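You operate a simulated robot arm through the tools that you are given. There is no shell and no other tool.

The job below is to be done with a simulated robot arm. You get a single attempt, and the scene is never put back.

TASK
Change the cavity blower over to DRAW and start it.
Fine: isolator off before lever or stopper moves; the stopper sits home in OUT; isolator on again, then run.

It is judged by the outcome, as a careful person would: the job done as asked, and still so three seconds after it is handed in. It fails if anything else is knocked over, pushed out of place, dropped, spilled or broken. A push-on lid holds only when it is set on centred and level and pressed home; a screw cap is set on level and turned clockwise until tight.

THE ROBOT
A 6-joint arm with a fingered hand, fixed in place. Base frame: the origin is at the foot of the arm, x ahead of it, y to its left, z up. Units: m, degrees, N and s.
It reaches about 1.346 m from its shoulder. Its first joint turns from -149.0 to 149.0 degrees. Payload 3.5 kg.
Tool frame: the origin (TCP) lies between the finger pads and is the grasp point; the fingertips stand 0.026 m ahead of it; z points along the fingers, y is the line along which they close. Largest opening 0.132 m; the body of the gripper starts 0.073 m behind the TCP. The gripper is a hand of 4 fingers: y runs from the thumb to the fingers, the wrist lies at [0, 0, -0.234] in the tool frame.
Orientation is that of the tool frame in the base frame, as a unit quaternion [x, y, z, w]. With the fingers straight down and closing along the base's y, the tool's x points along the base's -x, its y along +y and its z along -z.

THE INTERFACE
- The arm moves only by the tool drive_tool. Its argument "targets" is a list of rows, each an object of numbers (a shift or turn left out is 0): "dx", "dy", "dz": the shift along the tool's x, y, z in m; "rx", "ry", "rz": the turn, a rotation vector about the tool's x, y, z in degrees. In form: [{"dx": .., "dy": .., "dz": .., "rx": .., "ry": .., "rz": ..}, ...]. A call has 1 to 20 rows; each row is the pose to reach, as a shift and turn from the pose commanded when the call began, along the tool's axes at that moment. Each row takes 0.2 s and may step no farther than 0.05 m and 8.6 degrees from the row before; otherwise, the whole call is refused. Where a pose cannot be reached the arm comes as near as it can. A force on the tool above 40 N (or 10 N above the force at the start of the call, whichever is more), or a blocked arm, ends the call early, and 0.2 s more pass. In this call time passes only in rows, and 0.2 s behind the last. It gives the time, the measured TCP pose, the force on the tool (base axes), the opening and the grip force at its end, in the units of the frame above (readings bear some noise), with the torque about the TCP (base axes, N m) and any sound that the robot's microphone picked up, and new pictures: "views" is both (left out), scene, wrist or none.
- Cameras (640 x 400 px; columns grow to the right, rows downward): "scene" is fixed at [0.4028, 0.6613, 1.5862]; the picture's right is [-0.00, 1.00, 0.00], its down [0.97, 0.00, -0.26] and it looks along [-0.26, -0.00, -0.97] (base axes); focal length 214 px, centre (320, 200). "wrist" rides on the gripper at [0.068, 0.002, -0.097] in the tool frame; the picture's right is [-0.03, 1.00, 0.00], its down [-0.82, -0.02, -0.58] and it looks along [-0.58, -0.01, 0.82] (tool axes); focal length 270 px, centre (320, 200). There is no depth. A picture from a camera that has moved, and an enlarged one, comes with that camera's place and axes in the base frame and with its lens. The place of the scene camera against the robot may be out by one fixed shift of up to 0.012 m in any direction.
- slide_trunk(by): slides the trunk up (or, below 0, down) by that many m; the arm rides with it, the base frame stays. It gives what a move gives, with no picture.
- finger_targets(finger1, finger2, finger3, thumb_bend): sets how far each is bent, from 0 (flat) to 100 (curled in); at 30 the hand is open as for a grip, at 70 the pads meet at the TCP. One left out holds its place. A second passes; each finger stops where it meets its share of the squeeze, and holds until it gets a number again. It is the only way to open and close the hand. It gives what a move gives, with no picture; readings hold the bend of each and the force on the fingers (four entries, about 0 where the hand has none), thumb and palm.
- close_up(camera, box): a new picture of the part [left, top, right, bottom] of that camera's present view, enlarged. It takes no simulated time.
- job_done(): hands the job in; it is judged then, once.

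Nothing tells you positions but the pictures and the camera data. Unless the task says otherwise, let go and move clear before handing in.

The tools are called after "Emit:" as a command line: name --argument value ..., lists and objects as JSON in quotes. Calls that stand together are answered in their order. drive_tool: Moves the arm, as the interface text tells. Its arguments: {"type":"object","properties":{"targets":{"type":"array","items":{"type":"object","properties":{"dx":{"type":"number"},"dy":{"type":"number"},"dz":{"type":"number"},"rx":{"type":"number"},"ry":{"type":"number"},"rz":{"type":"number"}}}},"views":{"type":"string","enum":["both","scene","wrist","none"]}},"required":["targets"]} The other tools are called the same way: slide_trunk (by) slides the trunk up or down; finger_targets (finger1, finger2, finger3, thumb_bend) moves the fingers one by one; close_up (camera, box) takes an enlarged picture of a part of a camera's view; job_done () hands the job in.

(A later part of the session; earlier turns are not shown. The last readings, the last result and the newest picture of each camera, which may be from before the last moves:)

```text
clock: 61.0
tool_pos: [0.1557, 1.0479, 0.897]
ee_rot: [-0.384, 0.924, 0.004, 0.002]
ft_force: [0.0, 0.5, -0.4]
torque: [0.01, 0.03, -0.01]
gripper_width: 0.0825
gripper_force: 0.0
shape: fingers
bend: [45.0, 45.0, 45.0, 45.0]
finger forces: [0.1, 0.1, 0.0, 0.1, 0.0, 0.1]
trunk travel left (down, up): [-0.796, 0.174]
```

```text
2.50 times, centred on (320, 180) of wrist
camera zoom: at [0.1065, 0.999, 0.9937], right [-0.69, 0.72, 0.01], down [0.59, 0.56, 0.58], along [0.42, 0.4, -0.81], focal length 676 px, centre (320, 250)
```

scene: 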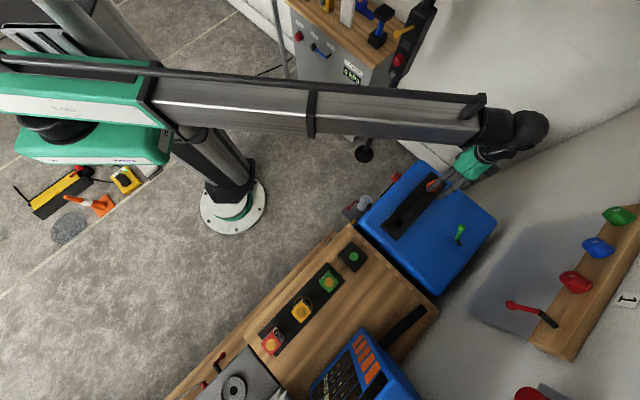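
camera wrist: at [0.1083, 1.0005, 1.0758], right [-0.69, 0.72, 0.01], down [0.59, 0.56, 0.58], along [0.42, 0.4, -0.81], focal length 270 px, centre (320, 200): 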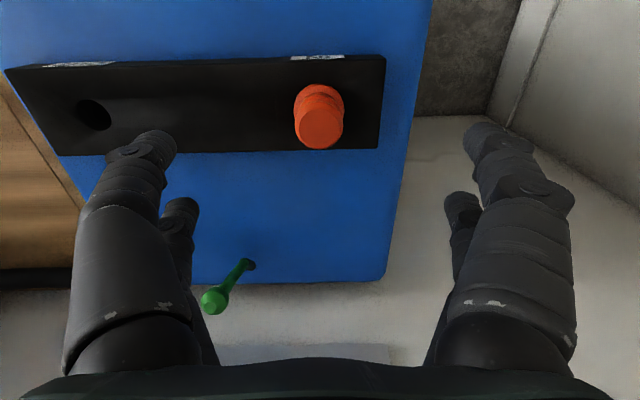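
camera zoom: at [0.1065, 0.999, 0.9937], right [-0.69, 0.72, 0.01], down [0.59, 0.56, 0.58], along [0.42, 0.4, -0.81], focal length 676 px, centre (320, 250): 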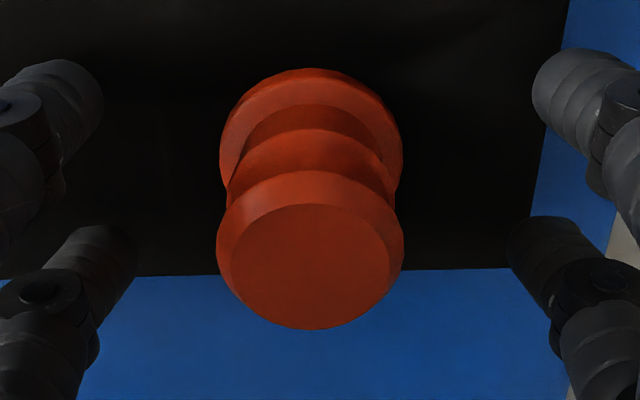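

The stopper is upright and undisturbed. Since the two finger rows are 4 cm apart and the stopper is only ~3 cm across, I'll shift 2 cm so the camera-side pair (finger1 and thumb) pinches it on centre, with the other pair left open.

Emit:
drive_tool --targets '[{"dx": -0.02, "dy": -0.0015}]' --views "none"

Emit:
finger_targets --finger1 58 --finger2 30 --finger3 30 --thumb_bend 58

Emit:
close_up --camera "wrist" --box '[160, 60, 480, 260]'

Emit:
close_up --camera "scene" --box '[390, 150, 470, 220]'

```text
clock: 61.4
tool_pos: [0.1695, 1.0598, 0.8967]
ee_rot: [-0.383, 0.924, 0.004, 0.001]
ft_force: [-0.6, -0.1, -0.2]
torque: [0.01, 0.01, -0.01]
gripper_width: 0.0823
gripper_force: 0.1
shape: fingers
bend: [45.0, 45.0, 45.0, 45.0]
finger forces: [0.1, 0.0, 0.0, 0.1, 0.1, 0.0]
trunk travel left (down, up): [-0.796, 0.174]
```

```text
clock: 62.4
tool_pos: [0.1694, 1.0616, 0.8966]
ee_rot: [-0.383, 0.924, 0.003, 0.001]
ft_force: [-0.2, -0.2, 0.0]
torque: [-0.03, 0.02, 0.01]
gripper_width: 0.0429
gripper_force: 0.1
shape: fingers
bend: [57.0, 30.0, 30.0, 57.0]
finger forces: [0.0, 0.0, 0.0, 0.1, 0.0, 0.1]
trunk travel left (down, up): [-0.796, 0.174]
```

```text
2.00 times, centred on (320, 160) of wrist
camera zoom: at [0.1207, 1.0119, 0.9937], right [-0.69, 0.72, 0.01], down [0.59, 0.56, 0.58], along [0.42, 0.4, -0.81], focal length 541 px, centre (320, 280)
```

zoom: 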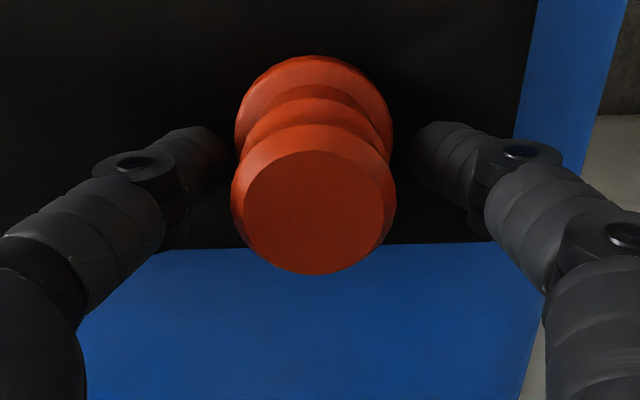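

```text
5.71 times, centred on (430, 185) of scene
camera zoom: at [0.4028, 0.6613, 1.5862], right [0.0, 1.0, 0.0], down [0.97, 0.0, -0.26], along [-0.26, 0.0, -0.97], focal length 1226 px, centre (-309, 286)
```

zoom: 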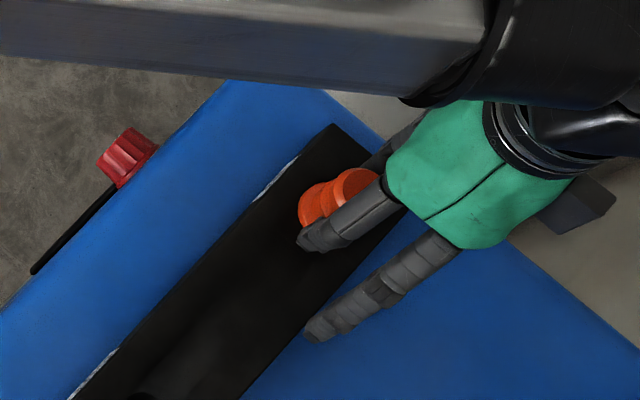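

The stopper is now centred between finger1 and thumb. Closing that pair firmly.

Emit:
finger_targets --finger1 68 --thumb_bend 68

Emit:
finger_targets --finger1 80 --thumb_bend 80

Emit:
close_up --camera "wrist" --box '[160, 60, 480, 260]'

```text
clock: 63.4
tool_pos: [0.1706, 1.0603, 0.8981]
ee_rot: [-0.383, 0.924, 0.004, 0.002]
ft_force: [-0.6, 0.8, 0.1]
torque: [0.0, -0.03, 0.02]
gripper_width: 0.0281
gripper_force: 6.1
shape: fingers
bend: [61.0, 30.0, 30.0, 65.0]
finger forces: [6.2, 0.0, 0.1, 0.1, 6.2, 0.0]
trunk travel left (down, up): [-0.796, 0.174]
```

```text
clock: 64.4
tool_pos: [0.1708, 1.0588, 0.8973]
ee_rot: [-0.383, 0.924, 0.003, 0.002]
ft_force: [10.7, -9.8, 4.8]
torque: [-0.34, -0.21, 0.22]
gripper_width: 0.0267
gripper_force: 16.4
shape: fingers
bend: [58.0, 30.0, 30.0, 64.0]
finger forces: [8.2, 0.0, 0.0, 0.0, 25.2, 0.0]
trunk travel left (down, up): [-0.796, 0.174]
```

```text
2.00 times, centred on (320, 160) of wrist
camera zoom: at [0.1219, 1.0105, 0.9948], right [-0.69, 0.72, 0.01], down [0.59, 0.56, 0.58], along [0.42, 0.4, -0.81], focal length 541 px, centre (320, 280)
```

zoom: 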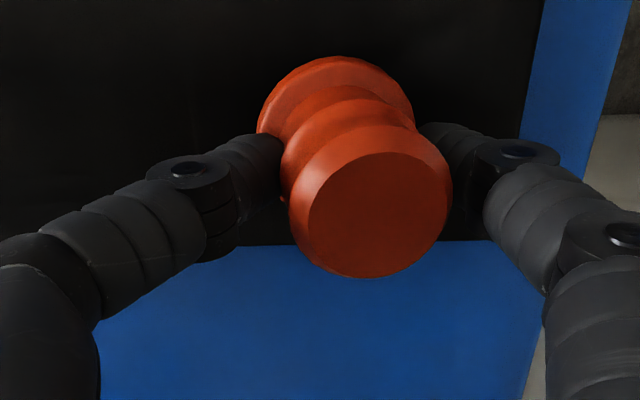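

The thumb overpowers finger1 (25 N against 8 N) and tips the stopper. I'll relax, let it settle upright, and use a balanced pinch with the thumb position-limited.

Emit:
finger_targets --finger1 50 --thumb_bend 50

Emit:
close_up --camera "wrist" --box '[160, 60, 480, 260]'

```text
clock: 65.4
tool_pos: [0.1705, 1.0598, 0.8986]
ee_rot: [-0.383, 0.924, 0.004, 0.001]
ft_force: [-1.0, 0.0, 0.7]
torque: [-0.01, -0.02, 0.01]
gripper_width: 0.0653
gripper_force: 0.0
shape: fingers
bend: [50.0, 30.0, 30.0, 50.0]
finger forces: [0.1, 0.0, 0.1, 0.0, 0.0, 0.0]
trunk travel left (down, up): [-0.796, 0.174]
```

```text
2.00 times, centred on (320, 160) of wrist
camera zoom: at [0.1206, 1.0119, 0.9937], right [-0.69, 0.72, 0.01], down [0.59, 0.56, 0.58], along [0.42, 0.4, -0.81], focal length 541 px, centre (320, 280)
```

zoom: 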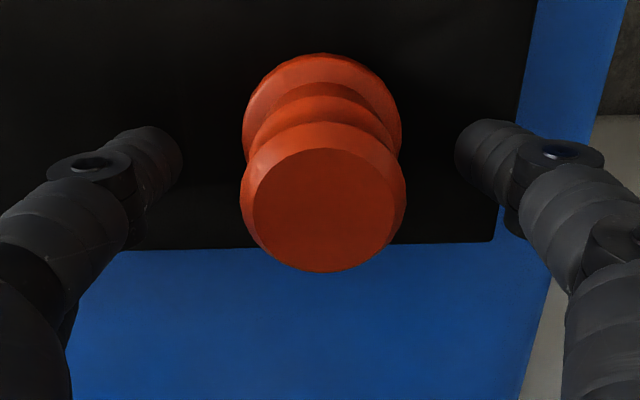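

The stopper stands upright and centred between the two. Now a balanced pinch with moderate targets.

Emit:
finger_targets --finger1 68 --thumb_bend 64

Emit:
close_up --camera "wrist" --box '[160, 60, 480, 260]'

```text
clock: 66.4
tool_pos: [0.1701, 1.0594, 0.8975]
ee_rot: [-0.383, 0.924, 0.003, 0.002]
ft_force: [-0.5, 0.4, 0.9]
torque: [-0.02, 0.0, 0.0]
gripper_width: 0.0285
gripper_force: 4.1
shape: fingers
bend: [62.0, 30.0, 30.0, 62.0]
finger forces: [4.3, 0.1, 0.0, 0.0, 4.1, 0.0]
trunk travel left (down, up): [-0.796, 0.174]
```

```text
2.00 times, centred on (320, 160) of wrist
camera zoom: at [0.1207, 1.0119, 0.9937], right [-0.69, 0.72, 0.01], down [0.59, 0.56, 0.58], along [0.42, 0.4, -0.81], focal length 541 px, centre (320, 280)
```

zoom: 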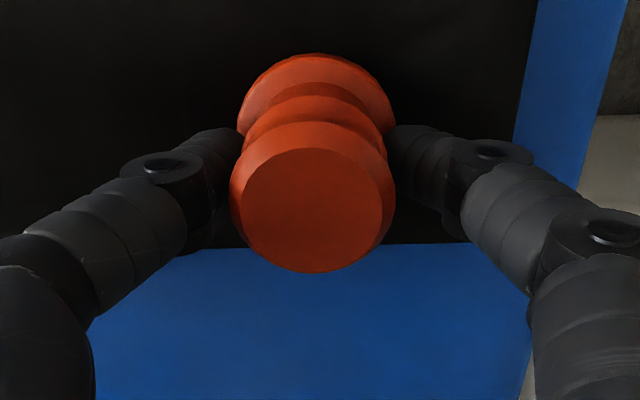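

The pinch is balanced at about 4 N each. I'll raise it proportionally to about 8 N each and lift with the trunk a little.

Emit:
finger_targets --finger1 74 --thumb_bend 66

Emit:
slide_trunk --by 0.015

Emit:
close_up --camera "wrist" --box '[160, 60, 480, 260]'

Emit:
close_up --camera "scene" --box '[390, 150, 470, 220]'

```text
clock: 67.4
tool_pos: [0.1699, 1.0601, 0.8969]
ee_rot: [-0.382, 0.924, 0.003, 0.001]
ft_force: [-0.4, 0.1, 0.0]
torque: [-0.04, 0.01, 0.03]
gripper_width: 0.0276
gripper_force: 6.9
shape: fingers
bend: [64.0, 30.0, 30.0, 63.0]
finger forces: [7.0, 0.1, 0.0, 0.0, 6.7, 0.1]
trunk travel left (down, up): [-0.796, 0.174]
```

```text
clock: 68.0
tool_pos: [0.1698, 1.0603, 0.9123]
ee_rot: [-0.382, 0.924, 0.002, 0.002]
ft_force: [0.1, 0.3, -0.2]
torque: [0.0, -0.02, 0.02]
gripper_width: 0.0277
gripper_force: 6.7
shape: fingers
bend: [64.0, 30.0, 30.0, 63.0]
finger forces: [6.8, 0.0, 0.0, 0.0, 6.7, 0.0]
trunk travel left (down, up): [-0.811, 0.159]
```

```text
2.00 times, centred on (320, 160) of wrist
camera zoom: at [0.1207, 1.012, 1.0086], right [-0.69, 0.72, 0.01], down [0.59, 0.56, 0.58], along [0.42, 0.4, -0.81], focal length 541 px, centre (320, 280)
```

zoom: 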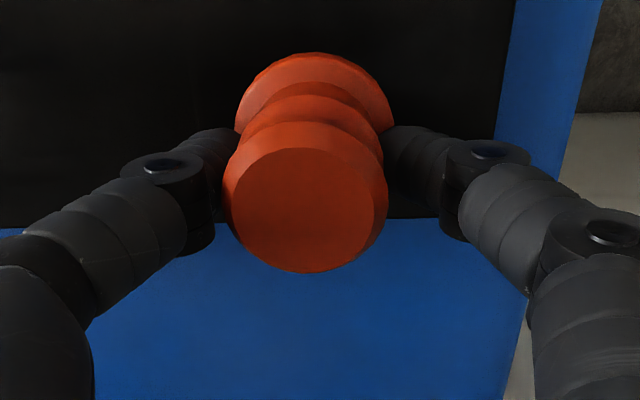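

```text
5.71 times, centred on (430, 185) of scene
camera zoom: at [0.4028, 0.6613, 1.5862], right [0.0, 1.0, 0.0], down [0.97, 0.0, -0.26], along [-0.26, 0.0, -0.97], focal length 1226 px, centre (-309, 286)
```

zoom: 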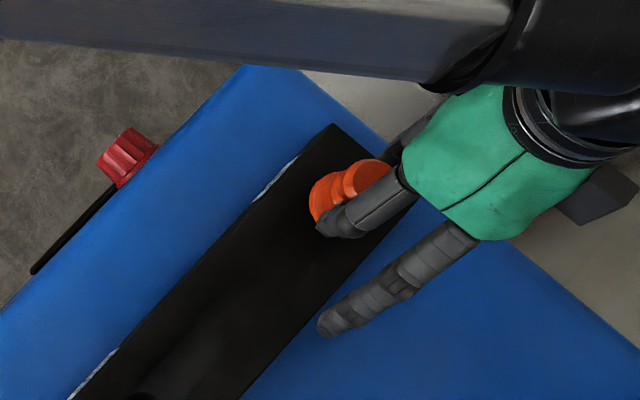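

The stopper lifts cleanly with the hand, only about 2° tilted. I'll lift it further until the plug is well clear.

Emit:
slide_trunk --by 0.06

Emit:
close_up --camera "wrist" --box '[160, 60, 480, 260]'

Emit:
close_up --camera "scene" --box '[390, 140, 500, 240]'

```text
clock: 69.0
tool_pos: [0.1695, 1.0619, 0.9725]
ee_rot: [-0.382, 0.924, 0.003, 0.001]
ft_force: [0.6, 0.1, -0.7]
torque: [-0.01, 0.02, 0.04]
gripper_width: 0.028
gripper_force: 6.8
shape: fingers
bend: [64.0, 30.0, 30.0, 63.0]
finger forces: [6.8, 0.0, 0.0, 0.1, 6.7, 0.1]
trunk travel left (down, up): [-0.871, 0.099]
```

```text
2.00 times, centred on (320, 160) of wrist
camera zoom: at [0.1207, 1.012, 1.0685], right [-0.69, 0.72, 0.01], down [0.59, 0.56, 0.58], along [0.42, 0.4, -0.81], focal length 541 px, centre (320, 280)
```

zoom: 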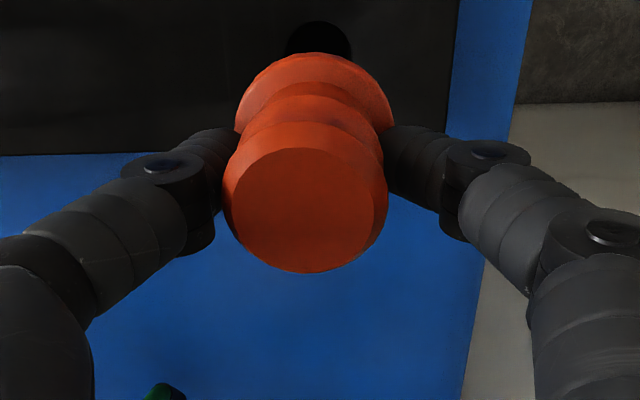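

```text
4.00 times, centred on (445, 190) of scene
camera zoom: at [0.4028, 0.6613, 1.5862], right [0.0, 1.0, 0.0], down [0.97, 0.0, -0.26], along [-0.26, 0.0, -0.97], focal length 858 px, centre (-180, 240)
```

zoom: 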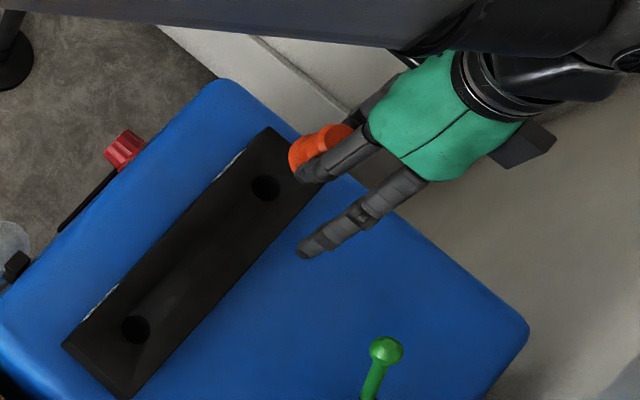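

The stopper is out and the IN hole is visible beneath it. I'll zoom in to see the plug's length and record how the hole appears under the stopper for use at OUT.

Emit:
close_up --camera "scene" --box '[400, 160, 450, 200]'

Emit:
close_up --camera "wrist" --box '[270, 50, 370, 130]'

```text
10.00 times, centred on (425, 180) of scene
camera zoom: at [0.4028, 0.6613, 1.5862], right [0.0, 1.0, 0.0], down [0.97, 0.0, -0.26], along [-0.26, 0.0, -0.97], focal length 2145 px, centre (-730, 400)
```

zoom: 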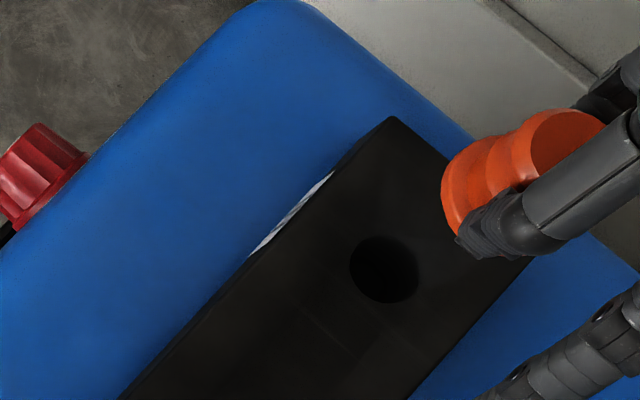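

```text
5.00 times, centred on (320, 90) of wrist
camera zoom: at [0.1207, 1.012, 1.0685], right [-0.69, 0.72, 0.01], down [0.59, 0.56, 0.58], along [0.42, 0.4, -0.81], focal length 1351 px, centre (320, 750)
```

zoom: 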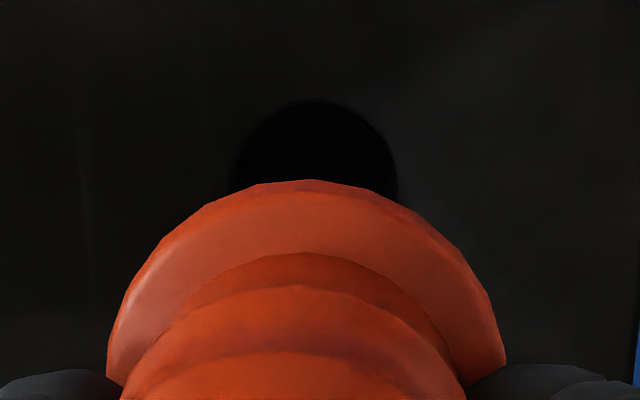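

The hole is ~24 mm across and lies directly under the plug (X=0.020, Y≈0). I'll raise 3 cm more for clearance and move 0.1817 m along the strip to above OUT.

Emit:
slide_trunk --by 0.03

Emit:
drive_tool --targets '[{"dy": -0.01}, {"dy": -0.03}, {"dy": -0.05}, {"dy": -0.07}, {"dy": -0.09}, {"dy": -0.11}, {"dy": -0.13}, {"dy": -0.15}, {"dy": -0.17}, {"dx": -0.0003, "dy": -0.1817}]' --views "both"

Emit:
slide_trunk --by -0.03

Emit:
close_up --camera "wrist" --box '[270, 50, 370, 130]'

```text
clock: 69.8
tool_pos: [0.1696, 1.0595, 1.0021]
ee_rot: [-0.382, 0.924, 0.003, 0.001]
ft_force: [0.0, -0.4, -1.0]
torque: [0.0, 0.02, -0.02]
gripper_width: 0.0279
gripper_force: 6.6
shape: fingers
bend: [64.0, 30.0, 30.0, 63.0]
finger forces: [6.8, 0.1, 0.1, 0.1, 6.7, 0.0]
trunk travel left (down, up): [-0.901, 0.069]
```

```text
clock: 72.0
tool_pos: [0.2986, 0.9318, 1.0018]
ee_rot: [-0.382, 0.924, 0.004, 0.001]
ft_force: [1.1, -0.4, -0.1]
torque: [0.01, -0.01, 0.0]
gripper_width: 0.0275
gripper_force: 7.0
shape: fingers
bend: [64.0, 30.0, 30.0, 63.0]
finger forces: [6.8, 0.0, 0.0, 0.0, 6.8, 0.0]
trunk travel left (down, up): [-0.901, 0.069]
camera wrist: at [0.2495, 0.8837, 1.0987], right [-0.69, 0.72, 0.01], down [0.59, 0.56, 0.58], along [0.42, 0.4, -0.81], focal length 270 px, centre (320, 200)
```

scene: 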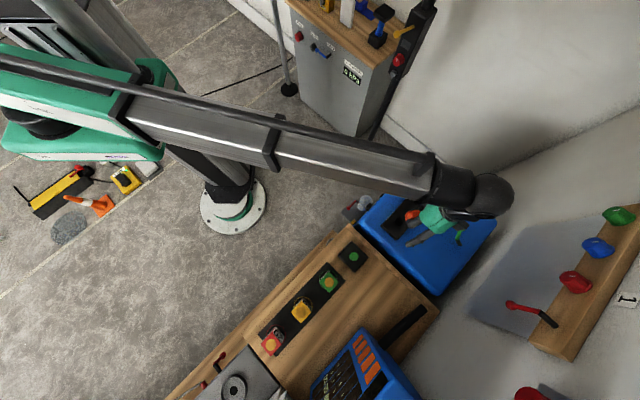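
wrist: 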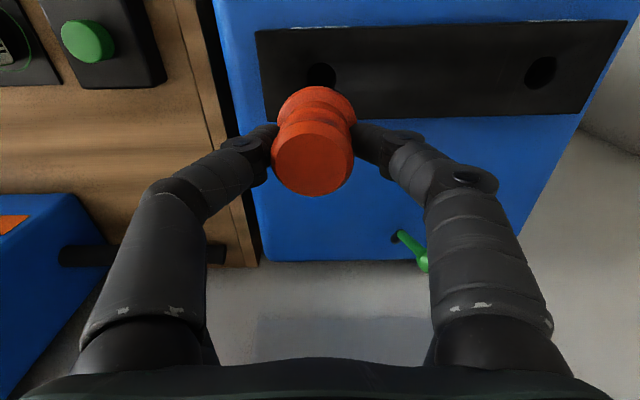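

```text
clock: 72.7
tool_pos: [0.2984, 0.9304, 0.9717]
ee_rot: [-0.382, 0.924, 0.003, 0.001]
ft_force: [-1.0, -0.4, -0.1]
torque: [-0.04, -0.01, 0.01]
gripper_width: 0.0274
gripper_force: 7.2
shape: fingers
bend: [64.0, 30.0, 30.0, 63.0]
finger forces: [6.8, 0.1, 0.0, 0.0, 6.7, 0.0]
trunk travel left (down, up): [-0.871, 0.099]
```

```text
5.00 times, centred on (320, 90) of wrist
camera zoom: at [0.2493, 0.8838, 1.0687], right [-0.69, 0.72, 0.01], down [0.59, 0.56, 0.58], along [0.42, 0.4, -0.81], focal length 1351 px, centre (320, 750)
```

zoom: 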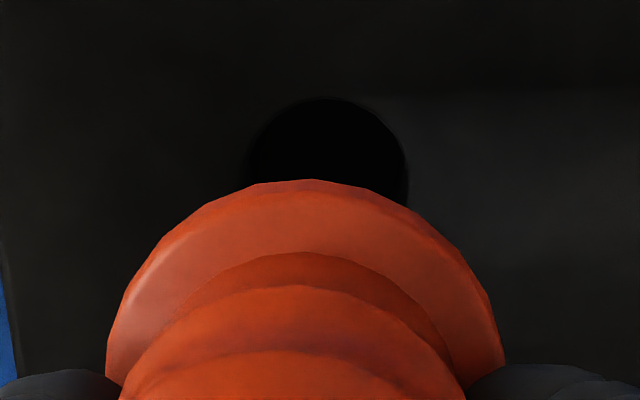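

The OUT hole appears about 2 px right of where IN did, i.e. 1.6–2 mm along the strip. I'll shift by that and re-check.

Emit:
drive_tool --targets '[{"dx": 0.0004, "dy": 0.002}]' --views "none"

Emit:
close_up --camera "wrist" --box '[270, 50, 370, 130]'

Emit:
slide_trunk --by -0.03

Emit:
close_up --camera "wrist" --box '[220, 60, 420, 220]'

Emit:
close_up --camera "scene" --box '[370, 180, 470, 250]'

```text
clock: 73.1
tool_pos: [0.2964, 0.9321, 0.9715]
ee_rot: [-0.382, 0.924, 0.004, 0.002]
ft_force: [-0.5, -0.3, -0.1]
torque: [0.03, 0.03, 0.0]
gripper_width: 0.0278
gripper_force: 7.2
shape: fingers
bend: [64.0, 30.0, 30.0, 63.0]
finger forces: [6.7, 0.0, 0.1, 0.0, 6.7, 0.1]
trunk travel left (down, up): [-0.871, 0.099]
```

```text
5.00 times, centred on (320, 90) of wrist
camera zoom: at [0.2477, 0.8851, 1.0687], right [-0.69, 0.72, 0.01], down [0.59, 0.56, 0.58], along [0.42, 0.4, -0.81], focal length 1351 px, centre (320, 750)
```

zoom: 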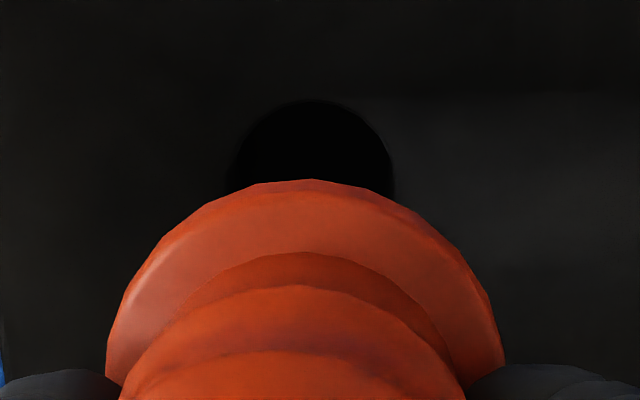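

```text
clock: 73.9
tool_pos: [0.2966, 0.934, 0.9416]
ee_rot: [-0.382, 0.924, 0.003, 0.001]
ft_force: [0.0, -0.6, -0.4]
torque: [0.01, -0.03, 0.01]
gripper_width: 0.0275
gripper_force: 7.1
shape: fingers
bend: [64.0, 30.0, 30.0, 63.0]
finger forces: [6.7, 0.0, 0.1, 0.0, 6.7, 0.1]
trunk travel left (down, up): [-0.841, 0.129]
```

```text
2.50 times, centred on (320, 140) of wrist
camera zoom: at [0.2476, 0.885, 1.0387], right [-0.69, 0.72, 0.01], down [0.59, 0.56, 0.58], along [0.42, 0.4, -0.81], focal length 676 px, centre (320, 350)
```

zoom: 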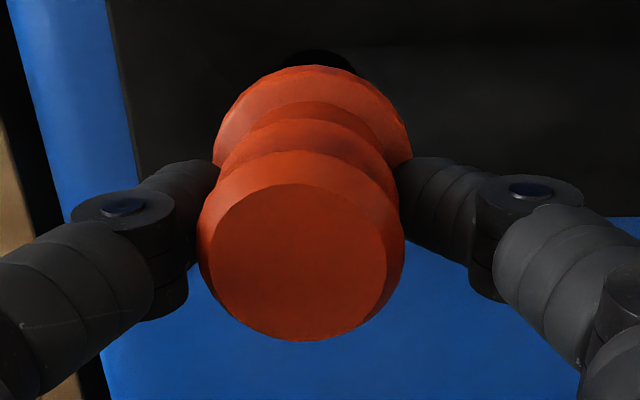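

```text
5.71 times, centred on (420, 215) of scene
camera zoom: at [0.4028, 0.6613, 1.5862], right [0.0, 1.0, 0.0], down [0.97, 0.0, -0.26], along [-0.26, 0.0, -0.97], focal length 1226 px, centre (-251, 114)
```

zoom: 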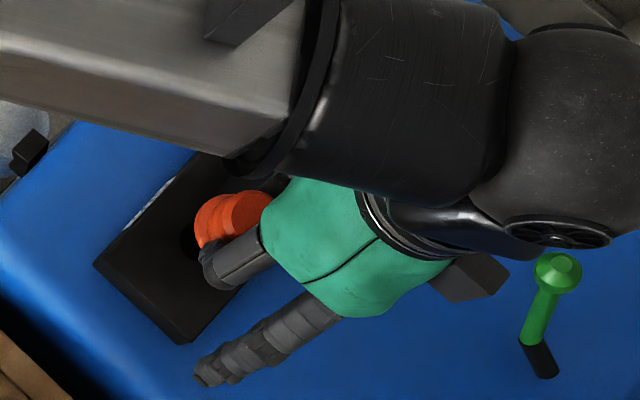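

Alignment matches the IN reference within half a millimetre. Lowering in small steps and watching the force.

Emit:
slide_trunk --by -0.02

Emit:
slide_trunk --by -0.01

Emit:
close_up --camera "wrist" --box '[220, 60, 420, 220]'

```text
clock: 74.6
tool_pos: [0.2968, 0.9337, 0.9227]
ee_rot: [-0.383, 0.924, 0.003, 0.001]
ft_force: [0.8, -1.0, -1.6]
torque: [-0.01, 0.0, 0.0]
gripper_width: 0.0276
gripper_force: 6.8
shape: fingers
bend: [64.0, 30.0, 30.0, 63.0]
finger forces: [6.8, 0.0, 0.0, 0.0, 6.8, 0.0]
trunk travel left (down, up): [-0.821, 0.149]
```

```text
clock: 75.1
tool_pos: [0.2953, 0.9328, 0.9126]
ee_rot: [-0.382, 0.924, 0.003, 0.001]
ft_force: [0.5, -0.6, -0.2]
torque: [0.01, -0.03, 0.0]
gripper_width: 0.0275
gripper_force: 6.9
shape: fingers
bend: [64.0, 30.0, 30.0, 63.0]
finger forces: [6.7, 0.0, 0.0, 0.1, 6.7, 0.0]
trunk travel left (down, up): [-0.811, 0.159]
```

```text
2.50 times, centred on (320, 140) of wrist
camera zoom: at [0.2476, 0.885, 1.0087], right [-0.69, 0.72, 0.01], down [0.59, 0.56, 0.58], along [0.42, 0.4, -0.81], focal length 676 px, centre (320, 350)
```

zoom: 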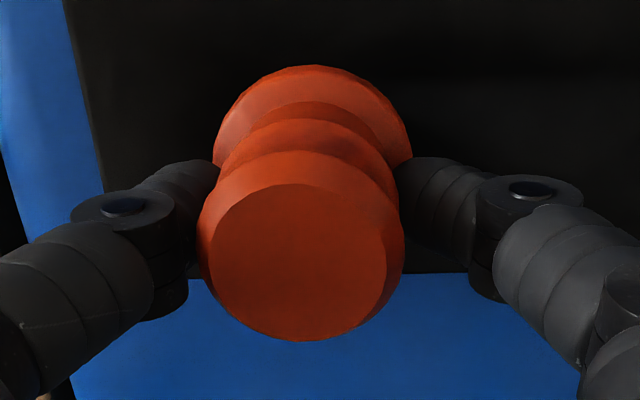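

No contact force and the stopper sits unchanged in the fingers. Lowering the last 15 mm in steps.

Emit:
slide_trunk --by -0.008

Emit:
slide_trunk --by -0.005

Emit:
close_up --camera "wrist" --box '[220, 60, 420, 220]'

Emit:
close_up --camera "scene" --box '[380, 190, 440, 240]'

```text
clock: 75.7
tool_pos: [0.2967, 0.9334, 0.9037]
ee_rot: [-0.383, 0.924, 0.003, 0.001]
ft_force: [-0.9, -0.4, -0.2]
torque: [0.01, -0.03, -0.01]
gripper_width: 0.0277
gripper_force: 6.9
shape: fingers
bend: [64.0, 30.0, 30.0, 63.0]
finger forces: [6.8, 0.0, 0.0, 0.1, 6.7, 0.1]
trunk travel left (down, up): [-0.803, 0.167]
```

```text
clock: 76.2
tool_pos: [0.2962, 0.9331, 0.8995]
ee_rot: [-0.383, 0.924, 0.004, 0.001]
ft_force: [0.2, 0.0, -0.7]
torque: [0.0, 0.01, 0.01]
gripper_width: 0.0275
gripper_force: 6.4
shape: fingers
bend: [64.0, 30.0, 30.0, 63.0]
finger forces: [6.7, 0.0, 0.0, 0.0, 6.7, 0.1]
trunk travel left (down, up): [-0.798, 0.172]
```

```text
2.50 times, centred on (320, 140) of wrist
camera zoom: at [0.2476, 0.885, 0.9957], right [-0.69, 0.72, 0.01], down [0.59, 0.56, 0.58], along [0.42, 0.4, -0.81], focal length 676 px, centre (320, 350)
```

zoom: 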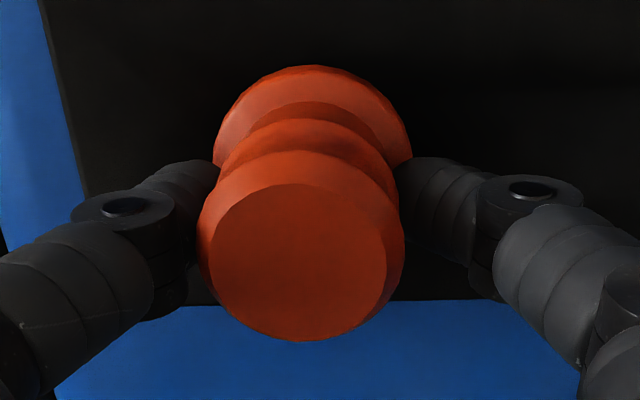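

```text
8.00 times, centred on (410, 215) of scene
camera zoom: at [0.4028, 0.6613, 1.5862], right [0.0, 1.0, 0.0], down [0.97, 0.0, -0.26], along [-0.26, 0.0, -0.97], focal length 1716 px, centre (-400, 80)
```

zoom: 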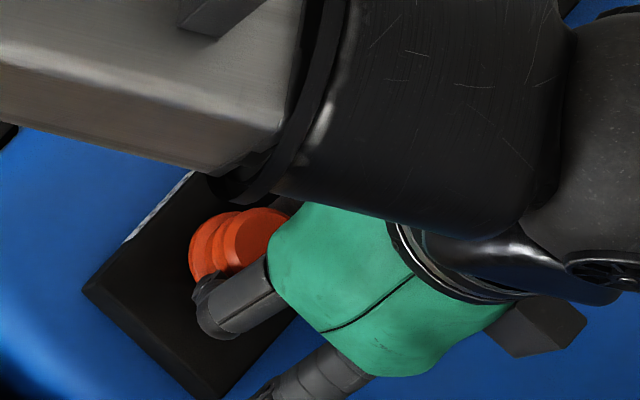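

Now only 2 mm above the height at which it sat home in IN. Lowering 4 mm to seat and press it gently.

Emit:
slide_trunk --by -0.002

Emit:
slide_trunk --by -0.002

Emit:
close_up --camera "wrist" --box '[220, 60, 420, 220]'

```text
clock: 76.8
tool_pos: [0.2964, 0.9331, 0.8973]
ee_rot: [-0.383, 0.924, 0.004, 0.001]
ft_force: [0.2, -0.3, 0.2]
torque: [-0.04, 0.0, 0.01]
gripper_width: 0.0274
gripper_force: 6.6
shape: fingers
bend: [64.0, 30.0, 30.0, 63.0]
finger forces: [7.0, 0.0, 0.1, 0.0, 6.8, 0.0]
trunk travel left (down, up): [-0.796, 0.174]
```

```text
clock: 77.3
tool_pos: [0.2963, 0.9333, 0.8952]
ee_rot: [-0.383, 0.924, 0.004, 0.001]
ft_force: [-0.5, 0.2, 5.4]
torque: [-0.14, 0.02, -0.03]
gripper_width: 0.0275
gripper_force: 7.7
shape: fingers
bend: [64.0, 30.0, 30.0, 63.0]
finger forces: [8.3, 0.1, 0.0, 0.1, 7.5, 0.0]
trunk travel left (down, up): [-0.794, 0.176]
```

```text
2.50 times, centred on (320, 140) of wrist
camera zoom: at [0.2475, 0.8848, 0.9921], right [-0.69, 0.72, 0.01], down [0.59, 0.56, 0.58], along [0.42, 0.4, -0.81], focal length 676 px, centre (320, 350)
```

zoom: 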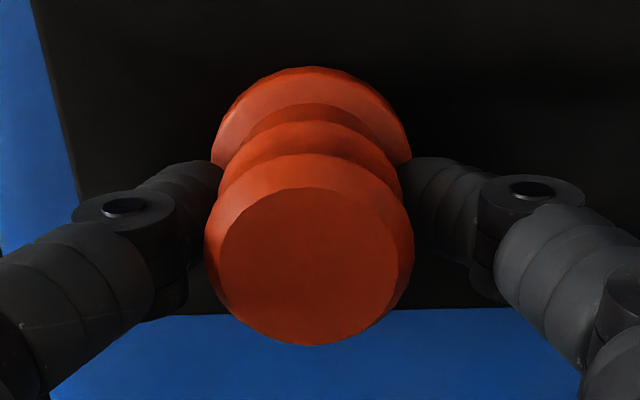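

The flange met the strip at the same height as in IN with a 5 N reaction and the stopper straightened, so it is home. I'll release evenly and look at it.

Emit:
finger_targets --finger1 50 --thumb_bend 50

Emit:
close_up --camera "wrist" --box '[220, 60, 420, 220]'

Emit:
finger_targets --finger1 30 --thumb_bend 30

Emit:
slide_trunk --by 0.09

Emit:
close_up --camera "wrist" --box '[170, 40, 470, 240]'

```text
clock: 78.3
tool_pos: [0.2965, 0.9326, 0.8951]
ee_rot: [-0.382, 0.924, 0.004, 0.001]
ft_force: [-0.4, 1.0, 1.0]
torque: [0.03, -0.03, -0.01]
gripper_width: 0.0651
gripper_force: 0.0
shape: fingers
bend: [50.0, 30.0, 30.0, 50.0]
finger forces: [0.0, 0.0, 0.0, 0.1, 0.1, 0.0]
trunk travel left (down, up): [-0.794, 0.176]
```

```text
2.50 times, centred on (320, 140) of wrist
camera zoom: at [0.2476, 0.885, 0.9917], right [-0.69, 0.72, 0.01], down [0.59, 0.56, 0.58], along [0.42, 0.4, -0.81], focal length 676 px, centre (320, 350)
```

zoom: 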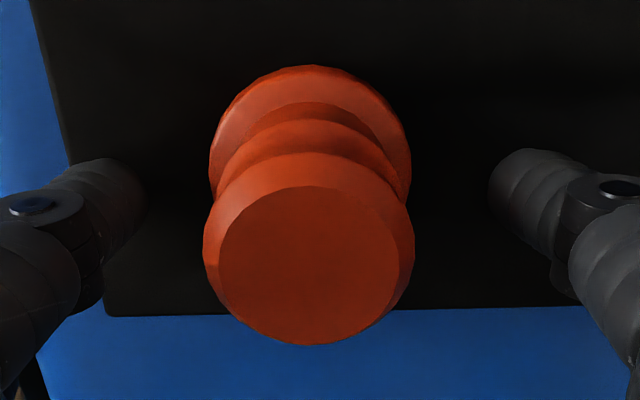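

```text
clock: 79.3
tool_pos: [0.2975, 0.9341, 0.8958]
ee_rot: [-0.383, 0.924, 0.003, 0.002]
ft_force: [-0.5, 0.5, 0.3]
torque: [0.03, -0.02, 0.0]
gripper_width: 0.1326
gripper_force: 0.1
shape: fingers
bend: [30.0, 30.0, 30.0, 30.0]
finger forces: [0.1, 0.0, 0.0, 0.0, 0.0, 0.1]
trunk travel left (down, up): [-0.794, 0.176]
```

```text
clock: 80.5
tool_pos: [0.2963, 0.9326, 0.9852]
ee_rot: [-0.382, 0.924, 0.003, 0.001]
ft_force: [-0.3, -0.2, 0.0]
torque: [0.01, 0.01, -0.01]
gripper_width: 0.1323
gripper_force: 0.0
shape: fingers
bend: [30.0, 30.0, 30.0, 30.0]
finger forces: [0.1, 0.0, 0.0, 0.1, 0.0, 0.0]
trunk travel left (down, up): [-0.884, 0.086]
```

```text
2.00 times, centred on (320, 140) of wrist
camera zoom: at [0.2476, 0.8852, 1.0816], right [-0.69, 0.72, 0.01], down [0.59, 0.56, 0.58], along [0.42, 0.4, -0.81], focal length 541 px, centre (320, 320)
```

zoom: 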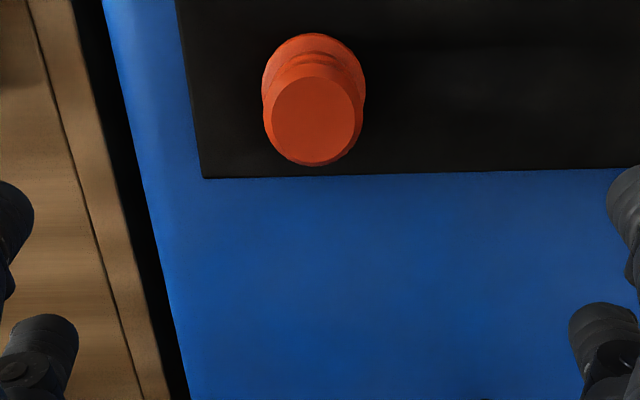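

The stopper stands upright and flush in OUT. Next, the isolator back on: I'll back away over the box while swinging the hand horizontal, aligned with the knob's line.

Emit:
drive_tool --targets '[{"dx": 0.009, "dy": 0.012, "dz": -0.0013, "ry": -6}, {"dx": 0.0184, "dy": 0.024, "dz": -0.0051, "ry": -12}, {"dx": 0.0282, "dy": 0.036, "dz": -0.0114, "ry": -18}, {"dx": 0.0388, "dy": 0.048, "dz": -0.0202, "ry": -24}, {"dx": 0.0505, "dy": 0.06, "dz": -0.0314, "ry": -30}, {"dx": 0.0635, "dy": 0.072, "dz": -0.0447, "ry": -36}, {"dx": 0.0779, "dy": 0.084, "dz": -0.0601, "ry": -42}, {"dx": 0.0941, "dy": 0.096, "dz": -0.0774, "ry": -48}, {"dx": 0.1122, "dy": 0.108, "dz": -0.0965, "ry": -54}, {"dx": 0.1324, "dy": 0.12, "dz": -0.117, "ry": -60}, {"dx": 0.1547, "dy": 0.132, "dz": -0.1388, "ry": -66}, {"dx": 0.1794, "dy": 0.144, "dz": -0.1617, "ry": -72}, {"dx": 0.2066, "dy": 0.156, "dz": -0.1854, "ry": -78}, {"dx": 0.2363, "dy": 0.168, "dz": -0.2095, "ry": -84}, {"dx": 0.2685, "dy": 0.18, "dz": -0.234, "ry": -90}]' --views "scene"

Emit:
drive_tool --targets '[{"rz": -8}, {"rz": -16}, {"rz": -24}, {"rz": -32}, {"rz": -40}, {"rz": -48}, {"rz": -56}, {"rz": -64}, {"rz": -72}, {"rz": -80}, {"rz": -88}, {"rz": -96}, {"rz": -104}, {"rz": -112}, {"rz": -120}, {"rz": -128}, {"rz": -136}, {"rz": -144}, {"rz": -152}, {"rz": -159}]' --views "wrist"

```text
clock: 83.7
tool_pos: [-0.0237, 0.8702, 1.2201]
ee_rot: [-0.267, 0.652, 0.274, 0.655]
ft_force: [0.0, -0.3, 0.4]
torque: [0.0, -0.01, 0.0]
gripper_width: 0.1327
gripper_force: 0.1
shape: fingers
bend: [30.0, 30.0, 30.0, 30.0]
finger forces: [0.0, 0.0, 0.1, 0.1, 0.0, 0.0]
trunk travel left (down, up): [-0.884, 0.086]
```

scene: 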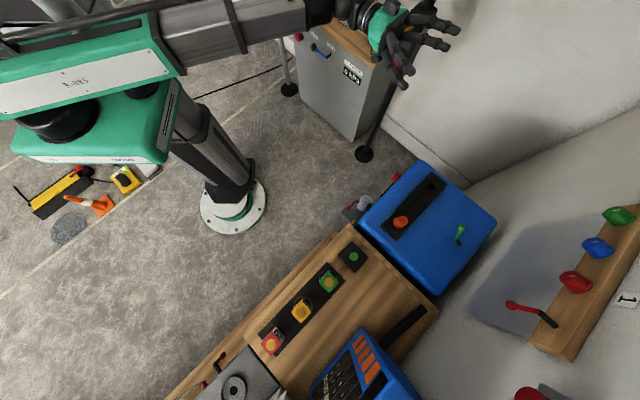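

```text
clock: 87.9
tool_pos: [-0.0209, 0.8685, 1.2192]
ee_rot: [0.691, 0.146, 0.594, -0.386]
ft_force: [0.2, -0.3, 0.3]
torque: [-0.01, 0.01, -0.03]
gripper_width: 0.132
gripper_force: 0.1
shape: fingers
bend: [30.0, 30.0, 30.0, 30.0]
finger forces: [0.0, 0.0, 0.0, 0.0, 0.0, 0.1]
trunk travel left (down, up): [-0.884, 0.086]
camera wrist: at [-0.0702, 0.7814, 1.2825], right [0.65, -0.65, -0.38], down [-0.63, -0.19, -0.76], along [0.42, 0.74, -0.53], focal length 270 px, centre (320, 200)
```

wrist: 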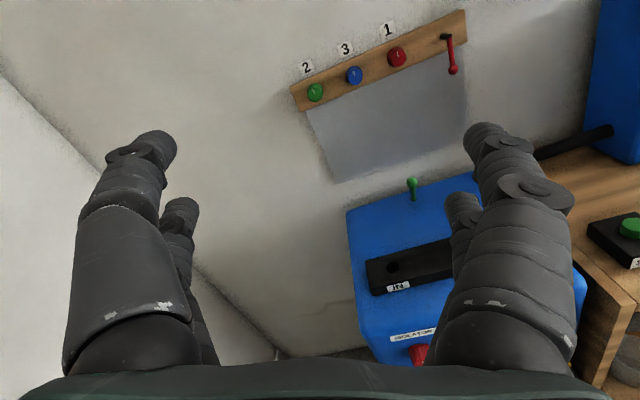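

The hand is horizontal and rolled, on the knob's line. I'll lower partway to see the stopper in OUT and the lever from the front, then go on down.

Emit:
slide_trunk --by -0.3

Emit:
close_up --camera "wrist" --box '[0, 0, 640, 400]'

Emit:
close_up --camera "wrist" --box '[280, 20, 500, 180]'

```text
clock: 90.9
tool_pos: [-0.0207, 0.8688, 0.9194]
ee_rot: [0.691, 0.146, 0.593, -0.387]
ft_force: [-0.1, 0.0, -0.6]
torque: [0.04, 0.01, -0.01]
gripper_width: 0.1324
gripper_force: 0.1
shape: fingers
bend: [30.0, 30.0, 30.0, 30.0]
finger forces: [0.0, 0.0, 0.0, 0.1, 0.1, 0.0]
trunk travel left (down, up): [-0.584, 0.386]
```

```text
1.00 times, centred on (320, 200) of wrist (not enlarged: the box is as wide or as high as the picture)
camera zoom: at [-0.07, 0.7813, 0.9825], right [0.65, -0.65, -0.39], down [-0.63, -0.18, -0.75], along [0.42, 0.74, -0.53], focal length 270 px, centre (320, 200)
```

zoom: 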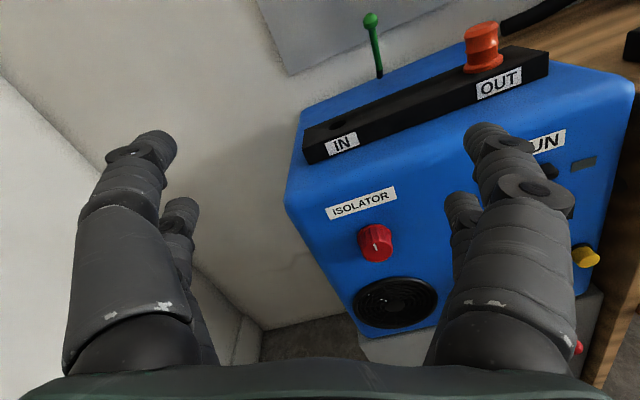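

```text
2.50 times, centred on (390, 100) of wrist
camera zoom: at [-0.07, 0.7813, 0.9825], right [0.65, -0.65, -0.39], down [-0.63, -0.18, -0.75], along [0.42, 0.74, -0.53], focal length 676 px, centre (145, 450)
```

zoom: 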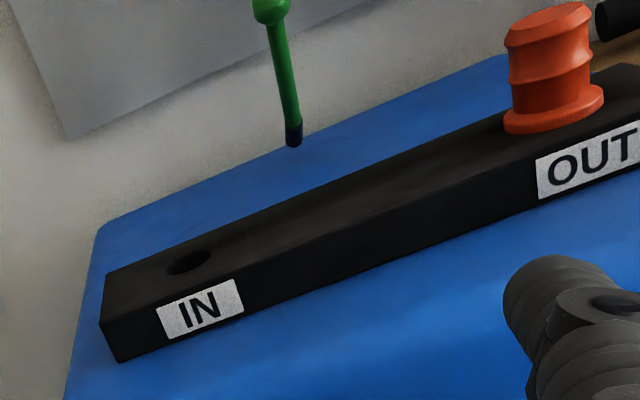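

The stopper looks upright and flush in OUT. A closer zoom to check for any gap under its flange, then down to the knob.

Emit:
close_up --camera "wrist" --box '[445, 15, 545, 85]'

Emit:
slide_trunk --by -0.173

Emit:
close_up --camera "wrist" --box '[0, 0, 640, 400]'

```text
5.71 times, centred on (495, 50) of wrist
camera zoom: at [-0.07, 0.7813, 0.9825], right [0.65, -0.65, -0.39], down [-0.63, -0.18, -0.75], along [0.42, 0.74, -0.53], focal length 1544 px, centre (-680, 1057)
```

zoom: 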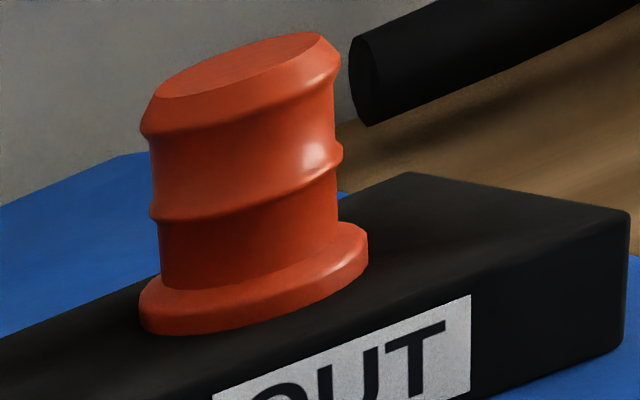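

```text
clock: 92.9
tool_pos: [-0.0212, 0.869, 0.7454]
ee_rot: [0.691, 0.145, 0.593, -0.387]
ft_force: [0.0, 0.5, 0.0]
torque: [-0.01, -0.01, 0.0]
gripper_width: 0.1328
gripper_force: 0.1
shape: fingers
bend: [30.0, 30.0, 30.0, 30.0]
finger forces: [0.0, 0.0, 0.0, 0.0, 0.1, 0.1]
trunk travel left (down, up): [-0.411, 0.559]
```

```text
1.00 times, centred on (320, 200) of wrist (not enlarged: the box is as wide or as high as the picture)
camera zoom: at [-0.07, 0.7813, 0.8095], right [0.65, -0.65, -0.39], down [-0.63, -0.18, -0.75], along [0.42, 0.74, -0.53], focal length 270 px, centre (320, 200)
```

zoom: 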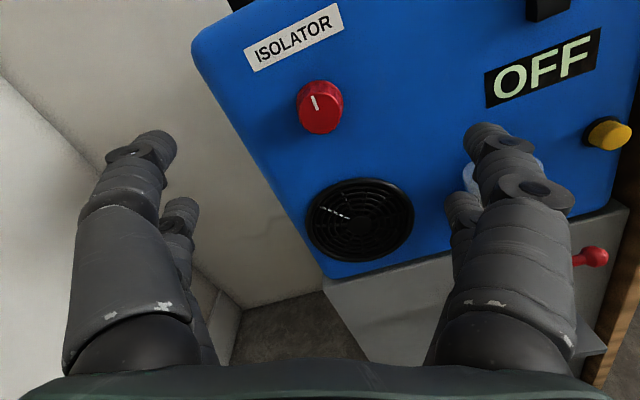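

No gap under the flange, and the display still reads OFF. The hand is back at knob height; advancing to check alignment before gripping.

Emit:
drive_tool --targets '[{"dz": 0.04}, {"dz": 0.075}, {"dz": 0.095}]' --views "wrist"

Emit:
close_up --camera "wrist" --box '[270, 95, 380, 205]'

```text
clock: 93.7
tool_pos: [0.0469, 0.9366, 0.7473]
ee_rot: [0.691, 0.145, 0.593, -0.388]
ft_force: [0.3, 0.3, -0.5]
torque: [0.0, -0.03, -0.02]
gripper_width: 0.1327
gripper_force: 0.0
shape: fingers
bend: [30.0, 30.0, 30.0, 30.0]
finger forces: [0.1, 0.0, 0.0, 0.0, 0.0, 0.1]
trunk travel left (down, up): [-0.411, 0.559]
camera wrist: at [-0.0024, 0.8484, 0.8096], right [0.65, -0.65, -0.39], down [-0.63, -0.18, -0.76], along [0.42, 0.74, -0.53], focal length 270 px, centre (320, 200)
```

wrist: 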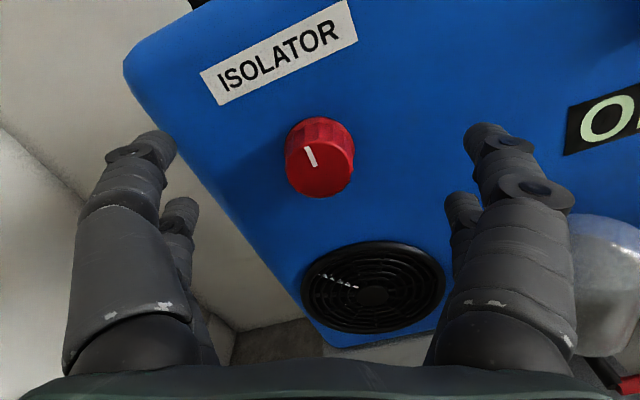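

```text
3.64 times, centred on (325, 150) of wrist
camera zoom: at [-0.0024, 0.8484, 0.8096], right [0.65, -0.65, -0.39], down [-0.63, -0.18, -0.76], along [0.42, 0.74, -0.53], focal length 983 px, centre (302, 382)
```

zoom: 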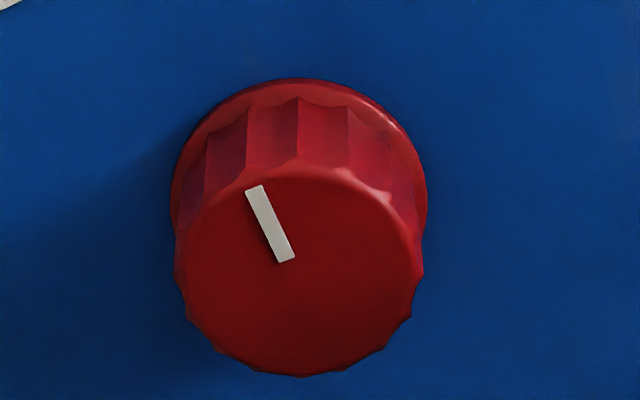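

Centred within 1.5 mm. Advancing onto the knob and gripping as before.

Emit:
drive_tool --targets '[{"dx": -0.001, "dz": 0.012}, {"dx": -0.001, "dz": 0.022}]' --views "none"

Emit:
finger_targets --finger1 66 --finger2 66 --finger3 66 --thumb_bend 66

Emit:
finger_targets --finger1 76 --finger2 76 --finger3 76 --thumb_bend 76

Emit:
close_up --camera "wrist" --box '[0, 0, 640, 400]'

```text
clock: 94.3
tool_pos: [0.0615, 0.9516, 0.7471]
ee_rot: [0.691, 0.144, 0.593, -0.388]
ft_force: [0.1, 1.2, 0.6]
torque: [-0.01, 0.02, -0.03]
gripper_width: 0.1324
gripper_force: 0.1
shape: fingers
bend: [30.0, 30.0, 30.0, 30.0]
finger forces: [0.0, 0.0, 0.1, 0.0, 0.1, 0.0]
trunk travel left (down, up): [-0.411, 0.559]
```

```text
clock: 95.3
tool_pos: [0.0618, 0.9514, 0.7469]
ee_rot: [0.691, 0.144, 0.593, -0.388]
ft_force: [0.3, 2.2, 1.1]
torque: [0.01, 0.01, -0.03]
gripper_width: 0.0171
gripper_force: 2.5
shape: fingers
bend: [65.0, 63.0, 63.0, 65.0]
finger forces: [0.6, 1.6, 1.9, 0.1, 1.0, 0.1]
trunk travel left (down, up): [-0.411, 0.559]
```

```text
clock: 96.3
tool_pos: [0.0611, 0.9523, 0.747]
ee_rot: [0.69, 0.146, 0.593, -0.388]
ft_force: [4.3, 8.9, 5.6]
torque: [0.01, -0.05, 0.09]
gripper_width: 0.0096
gripper_force: 15.7
shape: fingers
bend: [70.0, 65.0, 64.0, 68.0]
finger forces: [6.9, 7.6, 7.0, 0.0, 10.0, 0.1]
trunk travel left (down, up): [-0.411, 0.559]
```

```text
1.00 times, centred on (320, 200) of wrist (not enlarged: the box is as wide or as high as the picture)
camera zoom: at [0.0128, 0.8639, 0.8094], right [0.65, -0.65, -0.39], down [-0.63, -0.18, -0.75], along [0.42, 0.74, -0.53], focal length 270 px, centre (320, 200)
```

zoom: 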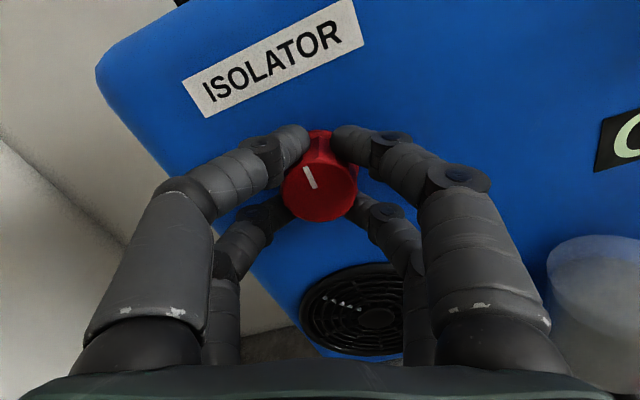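

Good grip around the knob. Turning it clockwise, back toward ON.

Emit:
drive_tool --targets '[{"rz": 5}, {"rz": 10}, {"rz": 16}, {"rz": 22}, {"rz": 29}, {"rz": 36}, {"rz": 43}]' --views "wrist"

```text
clock: 97.9
tool_pos: [0.0628, 0.9522, 0.7463]
ee_rot: [0.697, -0.119, 0.409, -0.577]
ft_force: [6.7, 0.4, 0.1]
torque: [-0.05, 0.03, -0.04]
gripper_width: 0.0095
gripper_force: 16.3
shape: fingers
bend: [70.0, 65.0, 65.0, 67.0]
finger forces: [8.3, 9.5, 5.9, 0.0, 9.3, 0.1]
trunk travel left (down, up): [-0.411, 0.559]
camera wrist: at [0.0386, 0.8387, 0.7741], right [0.29, -0.29, -0.91], down [-0.93, 0.12, -0.33], along [0.21, 0.95, -0.23], focal length 270 px, centre (320, 200)
```

wrist: 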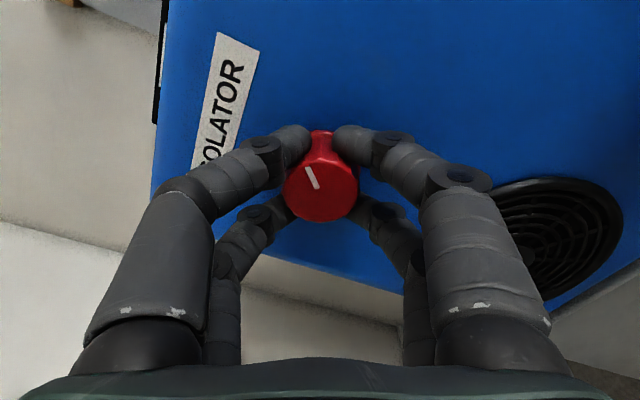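

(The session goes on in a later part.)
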